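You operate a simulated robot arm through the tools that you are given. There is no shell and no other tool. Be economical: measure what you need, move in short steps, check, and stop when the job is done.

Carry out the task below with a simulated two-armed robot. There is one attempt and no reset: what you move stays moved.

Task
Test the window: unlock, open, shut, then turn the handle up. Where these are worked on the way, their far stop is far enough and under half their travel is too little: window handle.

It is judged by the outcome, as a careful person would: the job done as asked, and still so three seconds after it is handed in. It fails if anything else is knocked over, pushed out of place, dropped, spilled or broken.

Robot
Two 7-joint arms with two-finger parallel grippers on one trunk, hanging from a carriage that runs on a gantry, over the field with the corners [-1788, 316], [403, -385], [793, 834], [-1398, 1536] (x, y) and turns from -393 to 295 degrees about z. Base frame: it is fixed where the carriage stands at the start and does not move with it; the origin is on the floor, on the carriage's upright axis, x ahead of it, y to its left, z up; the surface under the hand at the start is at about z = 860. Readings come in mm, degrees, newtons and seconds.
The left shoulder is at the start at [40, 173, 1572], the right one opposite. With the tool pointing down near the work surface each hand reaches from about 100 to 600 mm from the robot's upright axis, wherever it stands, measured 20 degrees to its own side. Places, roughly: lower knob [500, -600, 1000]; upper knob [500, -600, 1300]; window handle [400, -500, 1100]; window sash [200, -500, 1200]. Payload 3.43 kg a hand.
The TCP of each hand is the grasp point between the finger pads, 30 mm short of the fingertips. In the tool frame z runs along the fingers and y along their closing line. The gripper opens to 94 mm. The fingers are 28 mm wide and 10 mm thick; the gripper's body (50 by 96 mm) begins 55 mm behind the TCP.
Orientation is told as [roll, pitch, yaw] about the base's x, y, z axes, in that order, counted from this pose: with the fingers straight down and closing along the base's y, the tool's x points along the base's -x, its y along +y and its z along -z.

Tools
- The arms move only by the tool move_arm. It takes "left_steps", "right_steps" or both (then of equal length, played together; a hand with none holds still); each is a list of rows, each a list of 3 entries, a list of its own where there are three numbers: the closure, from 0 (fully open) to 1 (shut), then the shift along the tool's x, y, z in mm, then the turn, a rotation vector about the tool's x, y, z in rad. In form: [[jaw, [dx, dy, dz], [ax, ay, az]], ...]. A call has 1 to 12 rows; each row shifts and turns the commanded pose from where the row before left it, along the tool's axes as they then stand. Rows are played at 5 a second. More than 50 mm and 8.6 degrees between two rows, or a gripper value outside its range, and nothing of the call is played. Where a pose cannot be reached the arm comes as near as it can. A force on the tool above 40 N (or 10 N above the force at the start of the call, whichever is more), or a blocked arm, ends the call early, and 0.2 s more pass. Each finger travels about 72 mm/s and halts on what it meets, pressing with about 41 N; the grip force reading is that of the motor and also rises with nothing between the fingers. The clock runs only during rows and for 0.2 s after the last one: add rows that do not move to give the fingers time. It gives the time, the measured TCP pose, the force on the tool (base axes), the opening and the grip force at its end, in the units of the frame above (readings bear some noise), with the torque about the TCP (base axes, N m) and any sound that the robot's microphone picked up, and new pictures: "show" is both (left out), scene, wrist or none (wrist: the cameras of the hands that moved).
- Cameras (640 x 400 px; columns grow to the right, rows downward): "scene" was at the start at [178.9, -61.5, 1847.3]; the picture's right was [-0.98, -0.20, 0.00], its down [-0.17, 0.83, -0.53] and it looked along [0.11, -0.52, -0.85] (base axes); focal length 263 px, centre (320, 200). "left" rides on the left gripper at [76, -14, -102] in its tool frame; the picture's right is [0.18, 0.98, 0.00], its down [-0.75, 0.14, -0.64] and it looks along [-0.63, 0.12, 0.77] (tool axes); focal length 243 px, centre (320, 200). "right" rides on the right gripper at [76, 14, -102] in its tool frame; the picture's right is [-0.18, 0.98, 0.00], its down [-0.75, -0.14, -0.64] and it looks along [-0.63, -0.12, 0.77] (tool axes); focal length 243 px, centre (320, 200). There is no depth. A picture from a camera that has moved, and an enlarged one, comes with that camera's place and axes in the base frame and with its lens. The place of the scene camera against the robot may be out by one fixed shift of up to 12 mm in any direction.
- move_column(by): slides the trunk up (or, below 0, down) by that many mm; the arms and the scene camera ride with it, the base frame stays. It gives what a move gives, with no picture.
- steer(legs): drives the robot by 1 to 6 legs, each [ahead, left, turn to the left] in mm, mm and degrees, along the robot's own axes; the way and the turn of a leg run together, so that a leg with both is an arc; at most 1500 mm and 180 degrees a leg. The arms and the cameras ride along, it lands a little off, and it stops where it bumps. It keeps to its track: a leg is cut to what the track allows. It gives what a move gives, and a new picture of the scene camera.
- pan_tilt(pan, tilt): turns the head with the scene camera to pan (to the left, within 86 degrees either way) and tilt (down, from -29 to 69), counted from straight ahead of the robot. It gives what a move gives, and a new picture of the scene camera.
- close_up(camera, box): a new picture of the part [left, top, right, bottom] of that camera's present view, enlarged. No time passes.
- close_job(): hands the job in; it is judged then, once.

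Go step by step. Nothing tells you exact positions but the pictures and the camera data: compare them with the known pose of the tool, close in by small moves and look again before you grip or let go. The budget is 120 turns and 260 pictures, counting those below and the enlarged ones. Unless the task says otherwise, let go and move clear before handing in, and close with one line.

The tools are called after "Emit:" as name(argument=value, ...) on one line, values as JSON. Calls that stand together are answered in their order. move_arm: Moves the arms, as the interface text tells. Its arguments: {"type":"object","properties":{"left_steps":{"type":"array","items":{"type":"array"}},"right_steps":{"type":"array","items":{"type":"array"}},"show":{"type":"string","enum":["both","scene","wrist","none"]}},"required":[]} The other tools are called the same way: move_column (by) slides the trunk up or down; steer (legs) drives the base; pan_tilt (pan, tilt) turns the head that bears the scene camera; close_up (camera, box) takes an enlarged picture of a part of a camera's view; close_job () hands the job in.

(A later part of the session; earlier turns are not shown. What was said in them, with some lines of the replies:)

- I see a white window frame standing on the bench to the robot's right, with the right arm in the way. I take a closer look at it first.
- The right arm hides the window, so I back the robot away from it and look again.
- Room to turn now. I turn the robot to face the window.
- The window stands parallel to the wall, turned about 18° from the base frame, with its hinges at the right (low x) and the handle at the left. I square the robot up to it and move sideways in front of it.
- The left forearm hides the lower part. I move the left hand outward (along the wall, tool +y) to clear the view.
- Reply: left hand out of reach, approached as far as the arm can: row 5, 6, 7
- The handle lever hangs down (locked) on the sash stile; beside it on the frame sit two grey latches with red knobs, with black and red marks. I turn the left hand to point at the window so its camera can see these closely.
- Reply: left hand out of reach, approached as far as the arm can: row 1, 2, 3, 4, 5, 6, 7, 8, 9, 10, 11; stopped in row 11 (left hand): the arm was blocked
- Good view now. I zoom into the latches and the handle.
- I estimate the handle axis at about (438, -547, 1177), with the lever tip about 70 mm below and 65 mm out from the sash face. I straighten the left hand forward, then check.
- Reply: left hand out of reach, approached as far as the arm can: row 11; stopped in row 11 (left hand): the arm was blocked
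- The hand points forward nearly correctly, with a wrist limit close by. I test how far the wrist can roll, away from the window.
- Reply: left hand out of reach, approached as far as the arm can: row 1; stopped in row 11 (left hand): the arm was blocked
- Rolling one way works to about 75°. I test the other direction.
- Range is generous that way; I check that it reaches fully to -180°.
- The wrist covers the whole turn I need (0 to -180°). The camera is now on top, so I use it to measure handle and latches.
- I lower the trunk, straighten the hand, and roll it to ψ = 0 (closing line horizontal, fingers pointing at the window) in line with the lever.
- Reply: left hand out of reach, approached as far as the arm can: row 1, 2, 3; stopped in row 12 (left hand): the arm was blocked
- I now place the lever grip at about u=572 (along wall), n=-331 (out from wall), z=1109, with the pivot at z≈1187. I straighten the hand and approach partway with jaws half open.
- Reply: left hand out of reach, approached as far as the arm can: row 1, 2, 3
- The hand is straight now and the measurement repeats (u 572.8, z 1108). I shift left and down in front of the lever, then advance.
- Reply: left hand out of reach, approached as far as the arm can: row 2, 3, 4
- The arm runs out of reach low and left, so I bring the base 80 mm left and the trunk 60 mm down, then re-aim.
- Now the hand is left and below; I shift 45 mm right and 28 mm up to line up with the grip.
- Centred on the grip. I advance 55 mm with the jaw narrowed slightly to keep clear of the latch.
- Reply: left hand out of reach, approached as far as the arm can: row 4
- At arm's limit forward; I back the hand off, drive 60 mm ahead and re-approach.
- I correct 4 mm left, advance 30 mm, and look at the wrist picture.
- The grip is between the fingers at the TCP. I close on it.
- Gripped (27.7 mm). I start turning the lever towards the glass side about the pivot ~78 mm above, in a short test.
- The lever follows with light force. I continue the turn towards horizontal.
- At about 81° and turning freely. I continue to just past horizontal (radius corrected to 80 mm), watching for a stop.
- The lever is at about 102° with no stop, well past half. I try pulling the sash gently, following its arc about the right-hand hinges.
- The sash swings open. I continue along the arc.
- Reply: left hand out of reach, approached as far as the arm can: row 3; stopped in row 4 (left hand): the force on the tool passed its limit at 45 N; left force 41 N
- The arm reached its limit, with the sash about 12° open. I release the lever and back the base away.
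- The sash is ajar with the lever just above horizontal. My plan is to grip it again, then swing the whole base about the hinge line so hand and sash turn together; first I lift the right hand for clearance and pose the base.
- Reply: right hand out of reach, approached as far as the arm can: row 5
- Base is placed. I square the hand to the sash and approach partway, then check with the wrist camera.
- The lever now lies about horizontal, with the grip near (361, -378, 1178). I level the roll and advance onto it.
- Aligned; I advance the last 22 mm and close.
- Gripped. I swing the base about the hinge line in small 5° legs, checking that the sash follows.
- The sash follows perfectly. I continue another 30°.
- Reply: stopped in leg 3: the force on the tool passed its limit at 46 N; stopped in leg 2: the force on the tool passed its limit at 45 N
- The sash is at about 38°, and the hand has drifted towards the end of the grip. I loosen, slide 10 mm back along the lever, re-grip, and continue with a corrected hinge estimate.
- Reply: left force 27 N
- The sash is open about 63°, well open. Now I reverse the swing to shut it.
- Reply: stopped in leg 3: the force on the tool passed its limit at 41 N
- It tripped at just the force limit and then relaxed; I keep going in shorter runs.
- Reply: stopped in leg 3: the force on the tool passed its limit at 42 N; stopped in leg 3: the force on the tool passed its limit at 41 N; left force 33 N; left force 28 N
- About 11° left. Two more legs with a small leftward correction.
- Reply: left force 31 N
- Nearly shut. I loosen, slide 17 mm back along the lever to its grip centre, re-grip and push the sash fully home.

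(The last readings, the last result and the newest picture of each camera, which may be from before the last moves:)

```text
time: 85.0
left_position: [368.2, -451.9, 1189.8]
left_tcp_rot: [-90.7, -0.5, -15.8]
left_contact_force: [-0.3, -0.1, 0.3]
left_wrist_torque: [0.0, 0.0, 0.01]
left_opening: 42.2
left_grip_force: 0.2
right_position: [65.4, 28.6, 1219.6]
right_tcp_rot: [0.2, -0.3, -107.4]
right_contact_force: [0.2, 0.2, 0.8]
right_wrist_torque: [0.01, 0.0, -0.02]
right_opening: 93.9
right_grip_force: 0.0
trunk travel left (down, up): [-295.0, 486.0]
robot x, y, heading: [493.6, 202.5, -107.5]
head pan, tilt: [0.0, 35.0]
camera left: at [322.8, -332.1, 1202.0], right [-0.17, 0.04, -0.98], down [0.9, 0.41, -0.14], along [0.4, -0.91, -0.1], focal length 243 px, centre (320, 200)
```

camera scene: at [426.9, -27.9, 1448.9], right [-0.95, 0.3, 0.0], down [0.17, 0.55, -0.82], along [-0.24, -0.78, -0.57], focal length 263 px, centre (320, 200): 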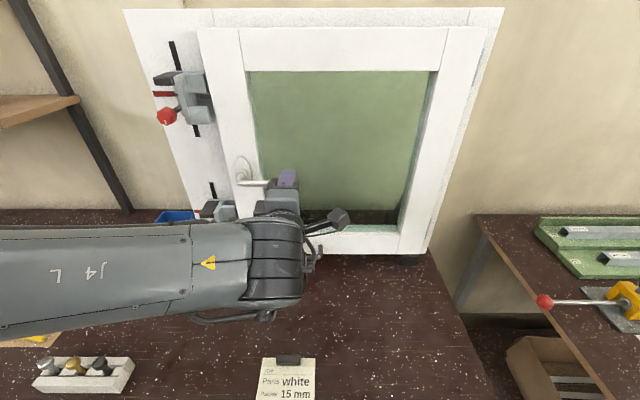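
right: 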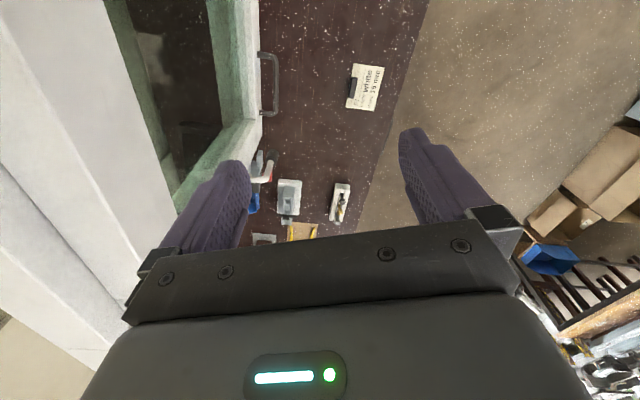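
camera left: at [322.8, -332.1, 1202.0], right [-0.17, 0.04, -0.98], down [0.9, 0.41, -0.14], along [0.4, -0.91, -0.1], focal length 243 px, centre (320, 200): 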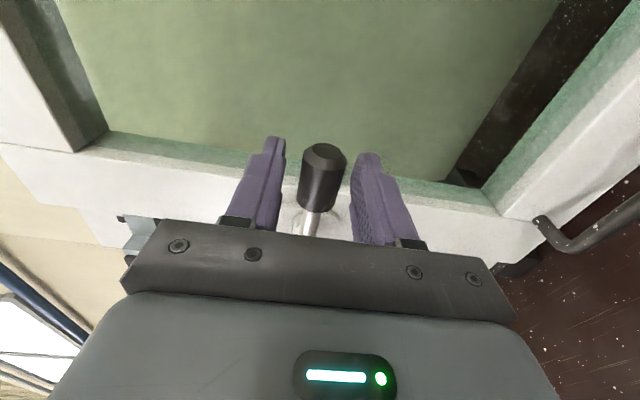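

At the forward reach limit; I back the open hand off, drive the base 70 mm ahead, then re-approach.

Emit:
move_arm(left_steps=[[0.4, [0, 0, -30], [0, 0, 0]], [0.4, [0, 0, -40], [0, 0, 0]], [0.4, [0, 0, -10], [0, 0, 0]]], show="none")

Emit:
steer(legs=[[60, 0, 0]])

Emit:
close_up(camera="left", box=[0, 0, 640, 400])

```text
time: 85.8
left_position: [391.8, -375.9, 1189.0]
left_tcp_rot: [-90.6, -0.3, -15.9]
left_contact_force: [0.0, -0.1, 0.1]
left_wrist_torque: [0.01, 0.0, -0.04]
left_opening: 56.5
left_grip_force: 0.2
right_position: [64.7, 29.5, 1220.8]
right_tcp_rot: [0.2, -0.3, -107.3]
right_contact_force: [-0.6, 0.2, 0.8]
right_wrist_torque: [0.01, -0.01, 0.03]
right_opening: 94.1
right_grip_force: 0.0
trunk travel left (down, up): [-295.0, 486.0]
robot x, y, heading: [494.8, 205.8, -107.2]
head pan, tilt: [0.0, 35.0]
```

```text
time: 86.8
left_position: [372.3, -434.3, 1189.8]
left_tcp_rot: [-90.9, -0.4, -15.7]
left_contact_force: [-0.3, -0.5, 0.3]
left_wrist_torque: [0.01, -0.02, -0.02]
left_opening: 56.8
left_grip_force: 0.1
right_position: [46.5, -30.5, 1220.5]
right_tcp_rot: [0.1, -0.5, -107.4]
right_contact_force: [-0.1, -0.4, -0.3]
right_wrist_torque: [0.0, -0.03, 0.02]
right_opening: 94.0
right_grip_force: 0.1
trunk travel left (down, up): [-295.0, 486.0]
robot x, y, heading: [472.6, 144.7, -107.4]
head pan, tilt: [0.0, 35.0]
camera scene: at [405.5, -87.8, 1449.5], right [-0.95, 0.3, 0.0], down [0.17, 0.55, -0.82], along [-0.24, -0.78, -0.57], focal length 263 px, centre (320, 200)
```

scene: 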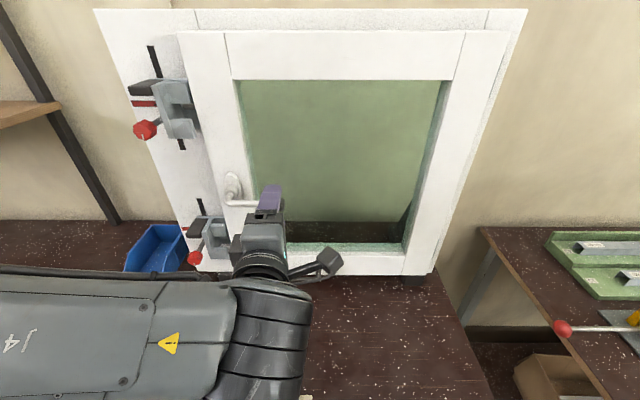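

```text
1.00 times, centred on (320, 200) of left (not enlarged: the box is as wide or as high as the picture)
camera zoom: at [326.4, -314.8, 1201.7], right [-0.17, 0.04, -0.98], down [0.9, 0.41, -0.14], along [0.4, -0.91, -0.1], focal length 243 px, centre (320, 200)
```

zoom: 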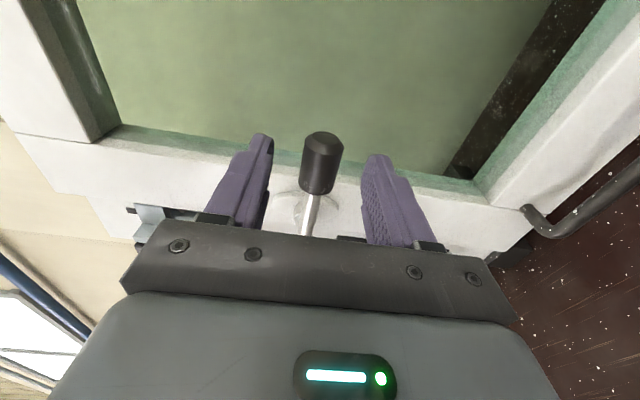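

I advance, grip, and press the sash shut.

Emit:
move_arm(left_steps=[[0.5, [-3, 0, 12], [0, 0, 0]], [0.5, [0, 0, 8], [0, 0, 0]], [0.7, [0, 0, 0], [0, 0, 0]], [0.85, [0, 0, 0], [0, 0, 0]], [0.85, [0, 0, 0], [0, 0, 0]], [0.85, [0, 0, 5], [0, 0, 0]], [0.85, [0, 0, 5], [0, 0, 0]], [0.85, [0, 0, 4], [0, 0, 0]]], show="scene")

```text
time: 88.3
left_position: [370.5, -453.9, 1188.4]
left_tcp_rot: [-90.6, -0.9, -16.1]
left_contact_force: [14.0, 23.3, -2.1]
left_wrist_torque: [0.14, 0.07, -0.65]
left_opening: 23.7
left_grip_force: 44.8
right_position: [50.0, -26.7, 1219.8]
right_tcp_rot: [0.3, -0.1, -107.2]
right_contact_force: [1.1, 0.1, 0.9]
right_wrist_torque: [-0.04, 0.03, 0.01]
right_opening: 94.0
right_grip_force: 0.0
trunk travel left (down, up): [-295.0, 486.0]
robot x, y, heading: [474.5, 143.5, -107.1]
head pan, tilt: [0.0, 35.0]
stopped in row 7 (left hand): the force on the tool passed its limit at 45 N (the readings are from after the stop); the commanded pose is now the measured one
camera scene: at [408.1, -83.9, 1448.3], right [-0.96, 0.3, 0.0], down [0.17, 0.55, -0.82], along [-0.24, -0.78, -0.58], focal length 263 px, centre (320, 200)
```

scene: 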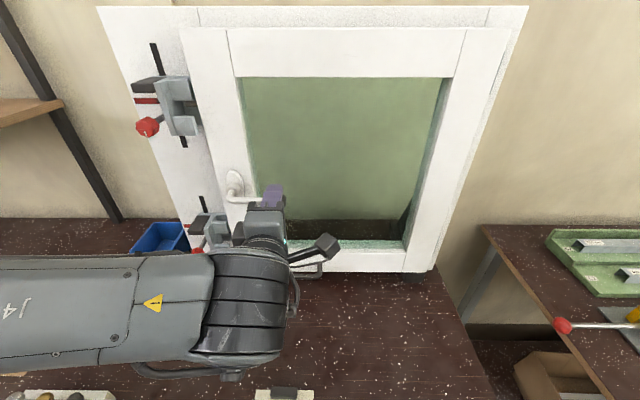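

It stopped against resistance. I turn the lever slightly further up (it had sagged to ~90°) and press again to see whether the sash is fully home.

Emit:
move_arm(left_steps=[[0.85, [-0.8, -11.4, 0], [0, 0, -0.14]], [0.85, [-0.8, -11.4, 0], [0, 0, -0.14]], [0.85, [0, 0, 4], [0, 0, 0]], [0.85, [0, 0, 4], [0, 0, 0]]], show="scene")

Emit:
close_up(camera="scene", box=[90, 0, 290, 260])

```text
time: 89.0
left_position: [373.0, -455.3, 1210.2]
left_tcp_rot: [-90.6, 15.0, -16.3]
left_contact_force: [12.1, 22.8, -4.4]
left_wrist_torque: [0.17, 0.13, -0.33]
left_opening: 23.5
left_grip_force: 44.8
right_position: [50.0, -25.2, 1219.3]
right_tcp_rot: [0.3, -0.2, -107.2]
right_contact_force: [-0.7, 0.1, -0.2]
right_wrist_torque: [-0.01, 0.02, 0.04]
right_opening: 93.9
right_grip_force: 0.0
trunk travel left (down, up): [-295.0, 486.0]
robot x, y, heading: [474.6, 145.3, -107.3]
head pan, tilt: [0.0, 35.0]
stopped in row 3 (left hand): the force on the tool passed its limit at 43 N (the readings are from after the stop); the commanded pose is now the measured one
camera scene: at [408.0, -83.6, 1448.3], right [-0.96, 0.3, 0.0], down [0.17, 0.55, -0.82], along [-0.24, -0.78, -0.58], focal length 263 px, centre (320, 200)
```

scene: 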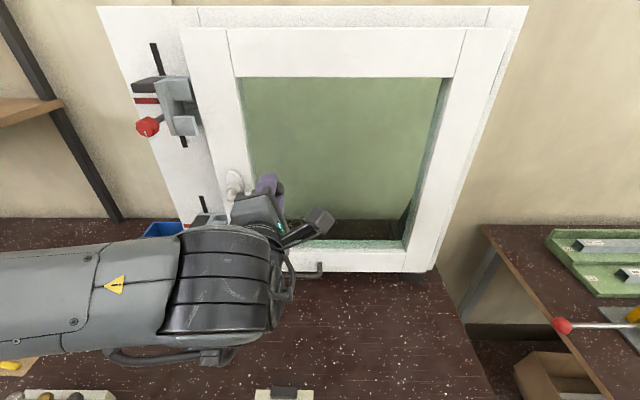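

```text
1.54 times, centred on (190, 130) of scene
camera zoom: at [408.0, -83.6, 1448.3], right [-0.96, 0.3, 0.0], down [0.17, 0.55, -0.82], along [-0.24, -0.78, -0.58], focal length 404 px, centre (520, 308)
```

zoom: 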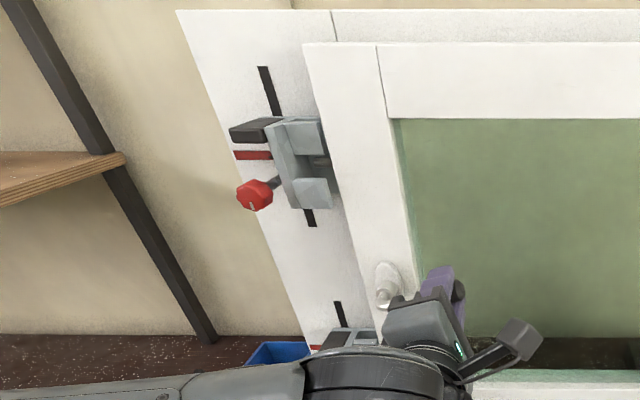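

The sash does not move further under 43 N, so it is shut against the frame. Now I turn the handle upwards, easing off the push slightly.

Emit:
move_arm(left_steps=[[0.85, [0, 0, -2], [0, 0, 0]], [0.85, [-0.8, -11.4, 0], [0, 0, -0.14]], [0.85, [-0.8, -11.4, 0], [0, 0, -0.14]], [0.85, [-0.8, -11.4, 0], [0, 0, -0.14]], [0.85, [-0.8, -11.4, 0], [0, 0, -0.14]]], show="both")

```text
time: 90.2
left_position: [394.2, -462.1, 1248.9]
left_tcp_rot: [-91.0, 47.2, -16.6]
left_contact_force: [7.2, 3.7, -13.7]
left_wrist_torque: [0.55, 0.21, 0.24]
left_opening: 23.4
left_grip_force: 44.8
right_position: [48.8, -27.7, 1219.0]
right_tcp_rot: [0.2, -0.3, -107.2]
right_contact_force: [0.3, -0.1, 0.4]
right_wrist_torque: [-0.02, 0.0, 0.0]
right_opening: 93.8
right_grip_force: 0.0
trunk travel left (down, up): [-295.0, 486.0]
robot x, y, heading: [477.7, 144.6, -107.2]
head pan, tilt: [0.0, 35.0]
camera scene: at [407.0, -85.4, 1448.8], right [-0.95, 0.3, 0.0], down [0.17, 0.55, -0.82], along [-0.24, -0.78, -0.57], focal length 263 px, centre (320, 200)
camera left: at [383.7, -350.3, 1313.7], right [-0.82, 0.23, -0.53], down [0.57, 0.5, -0.66], along [0.12, -0.84, -0.53], focal length 243 px, centre (320, 200)
```

scene: 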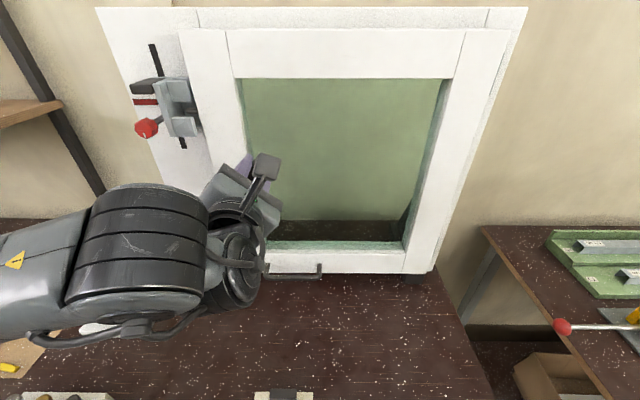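
left: 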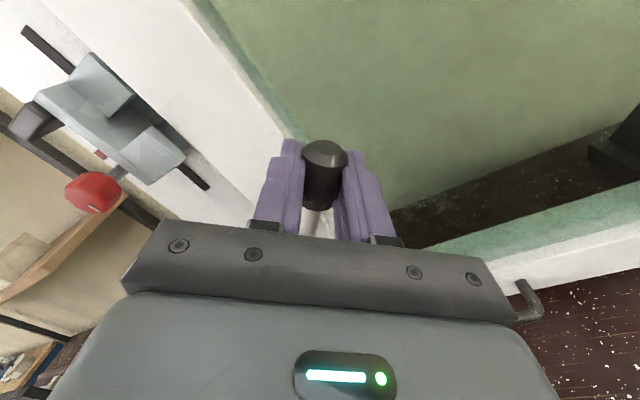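

At about 137°. I continue to fully up.

Emit:
move_arm(left_steps=[[0.85, [-0.8, -11.6, 1], [0, 0, -0.14]], [0.85, [-0.8, -11.6, 1], [0, 0, -0.14]], [0.85, [-0.8, -11.6, 0], [0, 0, -0.14]], [0.85, [-0.8, -11.6, 0], [0, 0, -0.14]], [0.85, [-0.8, -11.6, 0], [0, 0, -0.14]], [0.85, [0, -3.3, 0], [0, 0, -0.04]]], show="both")

```text
time: 91.6
left_position: [447.8, -478.1, 1272.2]
left_tcp_rot: [-158.9, 89.3, -85.0]
left_contact_force: [3.5, 12.3, -16.4]
left_wrist_torque: [0.2, 0.16, -0.01]
left_opening: 23.2
left_grip_force: 45.0
right_position: [48.1, -27.3, 1220.2]
right_tcp_rot: [0.3, -0.2, -107.3]
right_contact_force: [-0.7, 0.5, 0.1]
right_wrist_torque: [0.04, 0.01, 0.0]
right_opening: 94.0
right_grip_force: 0.1
trunk travel left (down, up): [-295.0, 486.0]
robot x, y, heading: [474.7, 141.5, -107.2]
head pan, tilt: [0.0, 35.0]
camera scene: at [406.5, -84.4, 1448.6], right [-0.95, 0.3, 0.0], down [0.17, 0.55, -0.82], along [-0.24, -0.78, -0.58], focal length 263 px, centre (320, 200)
camera left: at [489.1, -381.8, 1346.5], right [-0.94, 0.28, 0.18], down [0.04, 0.65, -0.76], along [-0.33, -0.71, -0.62], focal length 243 px, centre (320, 200)
```

scene: 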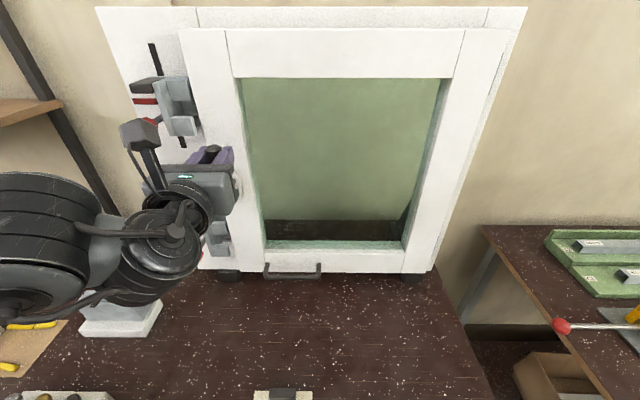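
left: 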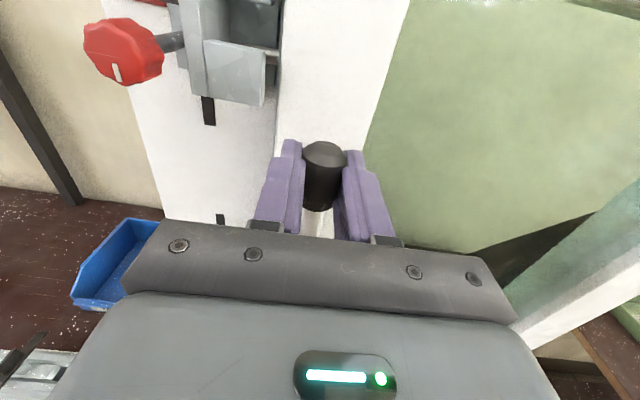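

The lever now points straight up and the sash sits shut. I feel for the end stop with a tiny further turn.

Emit:
move_arm(left_steps=[[0.85, [0, -4, 0], [0, 0, -0.05]], [0.85, [0, 0, 0], [0, 0, 0]]], show="none")

```text
time: 92.2
left_position: [448.4, -477.9, 1272.9]
left_tcp_rot: [105.9, 87.4, 179.5]
left_contact_force: [-8.1, 17.6, -14.2]
left_wrist_torque: [-0.37, -1.46, -0.2]
left_opening: 23.7
left_grip_force: 44.9
right_position: [46.5, -26.5, 1220.2]
right_tcp_rot: [0.0, -0.2, -107.3]
right_contact_force: [-0.4, 0.4, -0.2]
right_wrist_torque: [-0.02, -0.01, 0.01]
right_opening: 94.1
right_grip_force: 0.0
trunk travel left (down, up): [-295.0, 486.0]
robot x, y, heading: [473.5, 146.3, -107.5]
head pan, tilt: [0.0, 35.0]
```

The lever is at its stop (torque rises, no movement). I relax, release and back off straight.

Emit:
move_arm(left_steps=[[0.85, [0, 3, 0], [0, 0, 0.04]], [0.6, [0, 0, 0], [0, 0, 0]], [0.4, [0, 0, 0], [0, 0, 0]], [0.4, [0, 0, 0], [0, 0, 0]], [0.4, [0, 0, -20], [0, 0, 0]], [0.4, [0, 0, -40], [0, 0, 0]], [0.4, [0, 0, -30], [0, 0, 0]]], show="both")

Emit:
steer(legs=[[-200, 0, 0]])

```text
time: 93.8
left_position: [474.7, -393.2, 1271.6]
left_tcp_rot: [168.7, 89.4, -117.4]
left_contact_force: [0.3, -0.6, 1.0]
left_wrist_torque: [-0.07, 0.03, -0.01]
left_opening: 56.4
left_grip_force: 0.1
right_position: [47.9, -27.6, 1219.4]
right_tcp_rot: [0.2, -0.2, -107.2]
right_contact_force: [0.9, -0.8, -0.1]
right_wrist_torque: [-0.01, 0.02, -0.03]
right_opening: 94.2
right_grip_force: 0.0
trunk travel left (down, up): [-295.0, 486.0]
robot x, y, heading: [478.5, 143.4, -107.5]
head pan, tilt: [0.0, 35.0]
camera scene: at [406.9, -85.8, 1449.0], right [-0.95, 0.3, 0.0], down [0.17, 0.55, -0.82], along [-0.24, -0.78, -0.57], focal length 263 px, centre (320, 200)
camera left: at [516.3, -297.5, 1347.2], right [-0.94, 0.27, 0.19], down [0.04, 0.65, -0.76], along [-0.33, -0.71, -0.62], focal length 243 px, centre (320, 200)
```

scene: 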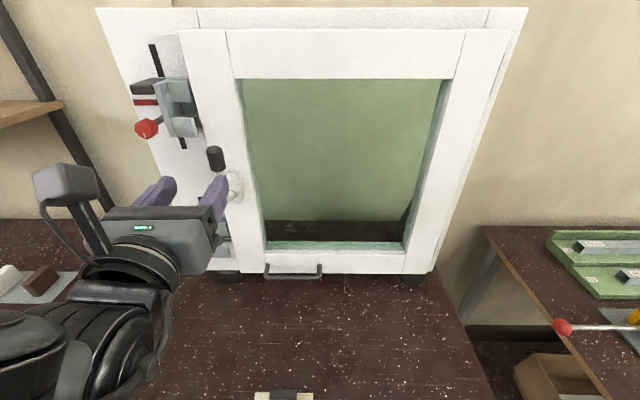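
left: 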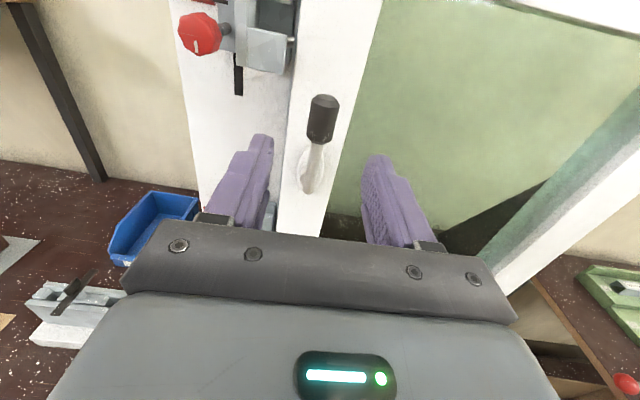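

```text
time: 95.4
left_position: [533.2, -200.8, 1274.2]
left_tcp_rot: [168.9, 89.3, -117.3]
left_contact_force: [0.9, -0.2, -0.4]
left_wrist_torque: [0.03, 0.0, 0.0]
left_opening: 56.3
left_grip_force: 0.0
right_position: [107.6, 163.4, 1220.3]
right_tcp_rot: [0.2, -0.3, -107.3]
right_contact_force: [-0.8, 0.3, -0.4]
right_wrist_torque: [-0.02, 0.01, 0.02]
right_opening: 93.9
right_grip_force: 0.1
trunk travel left (down, up): [-295.0, 486.0]
robot x, y, heading: [533.7, 335.4, -107.0]
head pan, tilt: [0.0, 35.0]
camera scene: at [466.1, 106.1, 1449.1], right [-0.95, 0.3, 0.0], down [0.17, 0.55, -0.82], along [-0.24, -0.78, -0.57], focal length 263 px, centre (320, 200)
```

scene: 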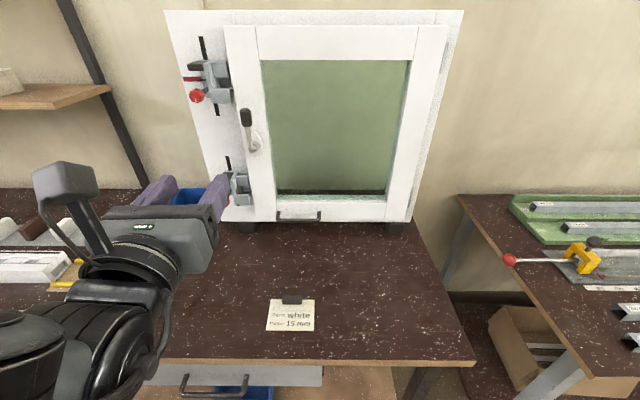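

Emit:
close_up(camera="scene", box=[155, 0, 295, 230])

Emit:
close_up(camera="scene", box=[210, 150, 430, 240])

```text
1.74 times, centred on (225, 115) of scene
camera zoom: at [466.1, 106.1, 1449.1], right [-0.95, 0.3, 0.0], down [0.17, 0.55, -0.82], along [-0.24, -0.78, -0.57], focal length 457 px, centre (485, 348)
```

zoom: 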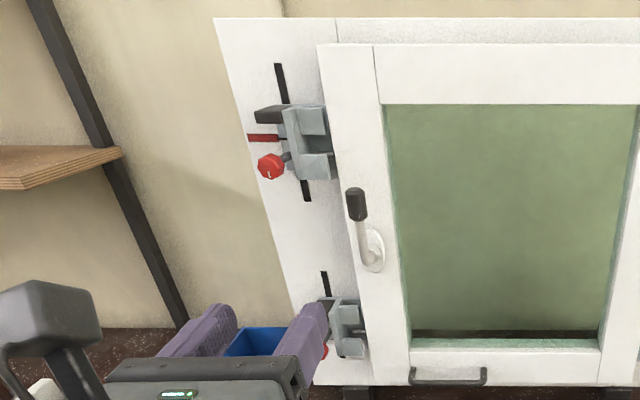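

```text
2.91 times, centred on (320, 195) of scene
camera zoom: at [466.1, 106.1, 1449.1], right [-0.95, 0.3, 0.0], down [0.17, 0.55, -0.82], along [-0.24, -0.78, -0.57], focal length 764 px, centre (320, 214)
```

zoom: 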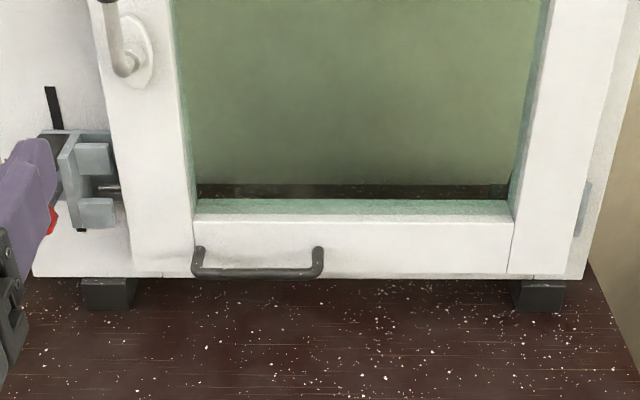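

I take one more closer look at the latches, where lock studs on the sash sit between the keeper jaws.

Emit:
close_up(camera="scene", box=[180, 40, 260, 120])

Emit:
close_up(camera="scene", box=[215, 155, 275, 225])

```text
5.00 times, centred on (220, 80) of scene
camera zoom: at [466.1, 106.1, 1449.1], right [-0.95, 0.3, 0.0], down [0.17, 0.55, -0.82], along [-0.24, -0.78, -0.57], focal length 1314 px, centre (820, 800)
```

zoom: 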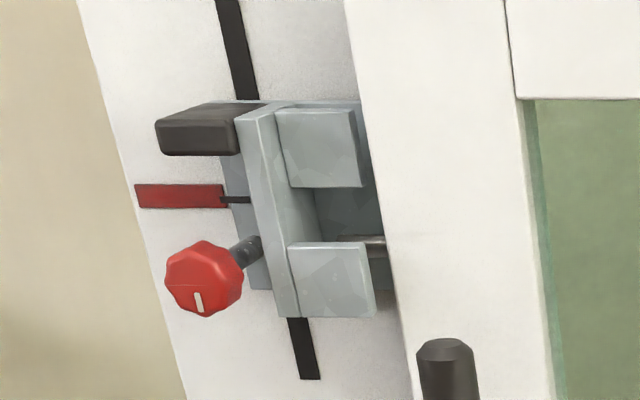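

```text
5.71 times, centred on (245, 190) of scene
camera zoom: at [466.1, 106.1, 1449.1], right [-0.95, 0.3, 0.0], down [0.17, 0.55, -0.82], along [-0.24, -0.78, -0.57], focal length 1501 px, centre (749, 257)
```

zoom: 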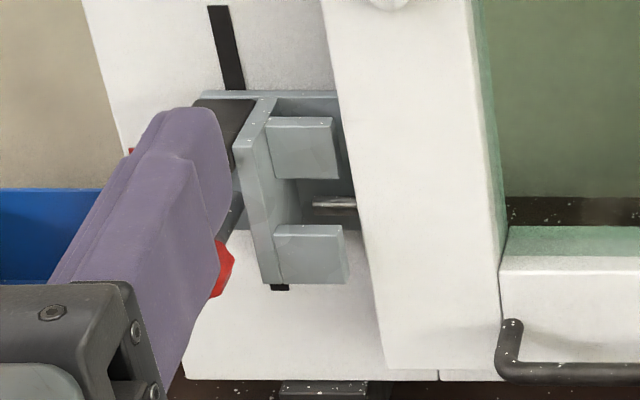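

The sash is shut flush in its frame, the handle points straight up at its stop, nothing else was moved, and both hands are clear. I hand in.

Emit:
close_job()

```text
The job is handed in.
```

I tested the window as asked and handed the job in. I turned the handle to unlock it, about 102° from hanging down. I then swung the sash open about 63°, pushed it shut until it would move no further, and turned the handle straight up to its end stop.
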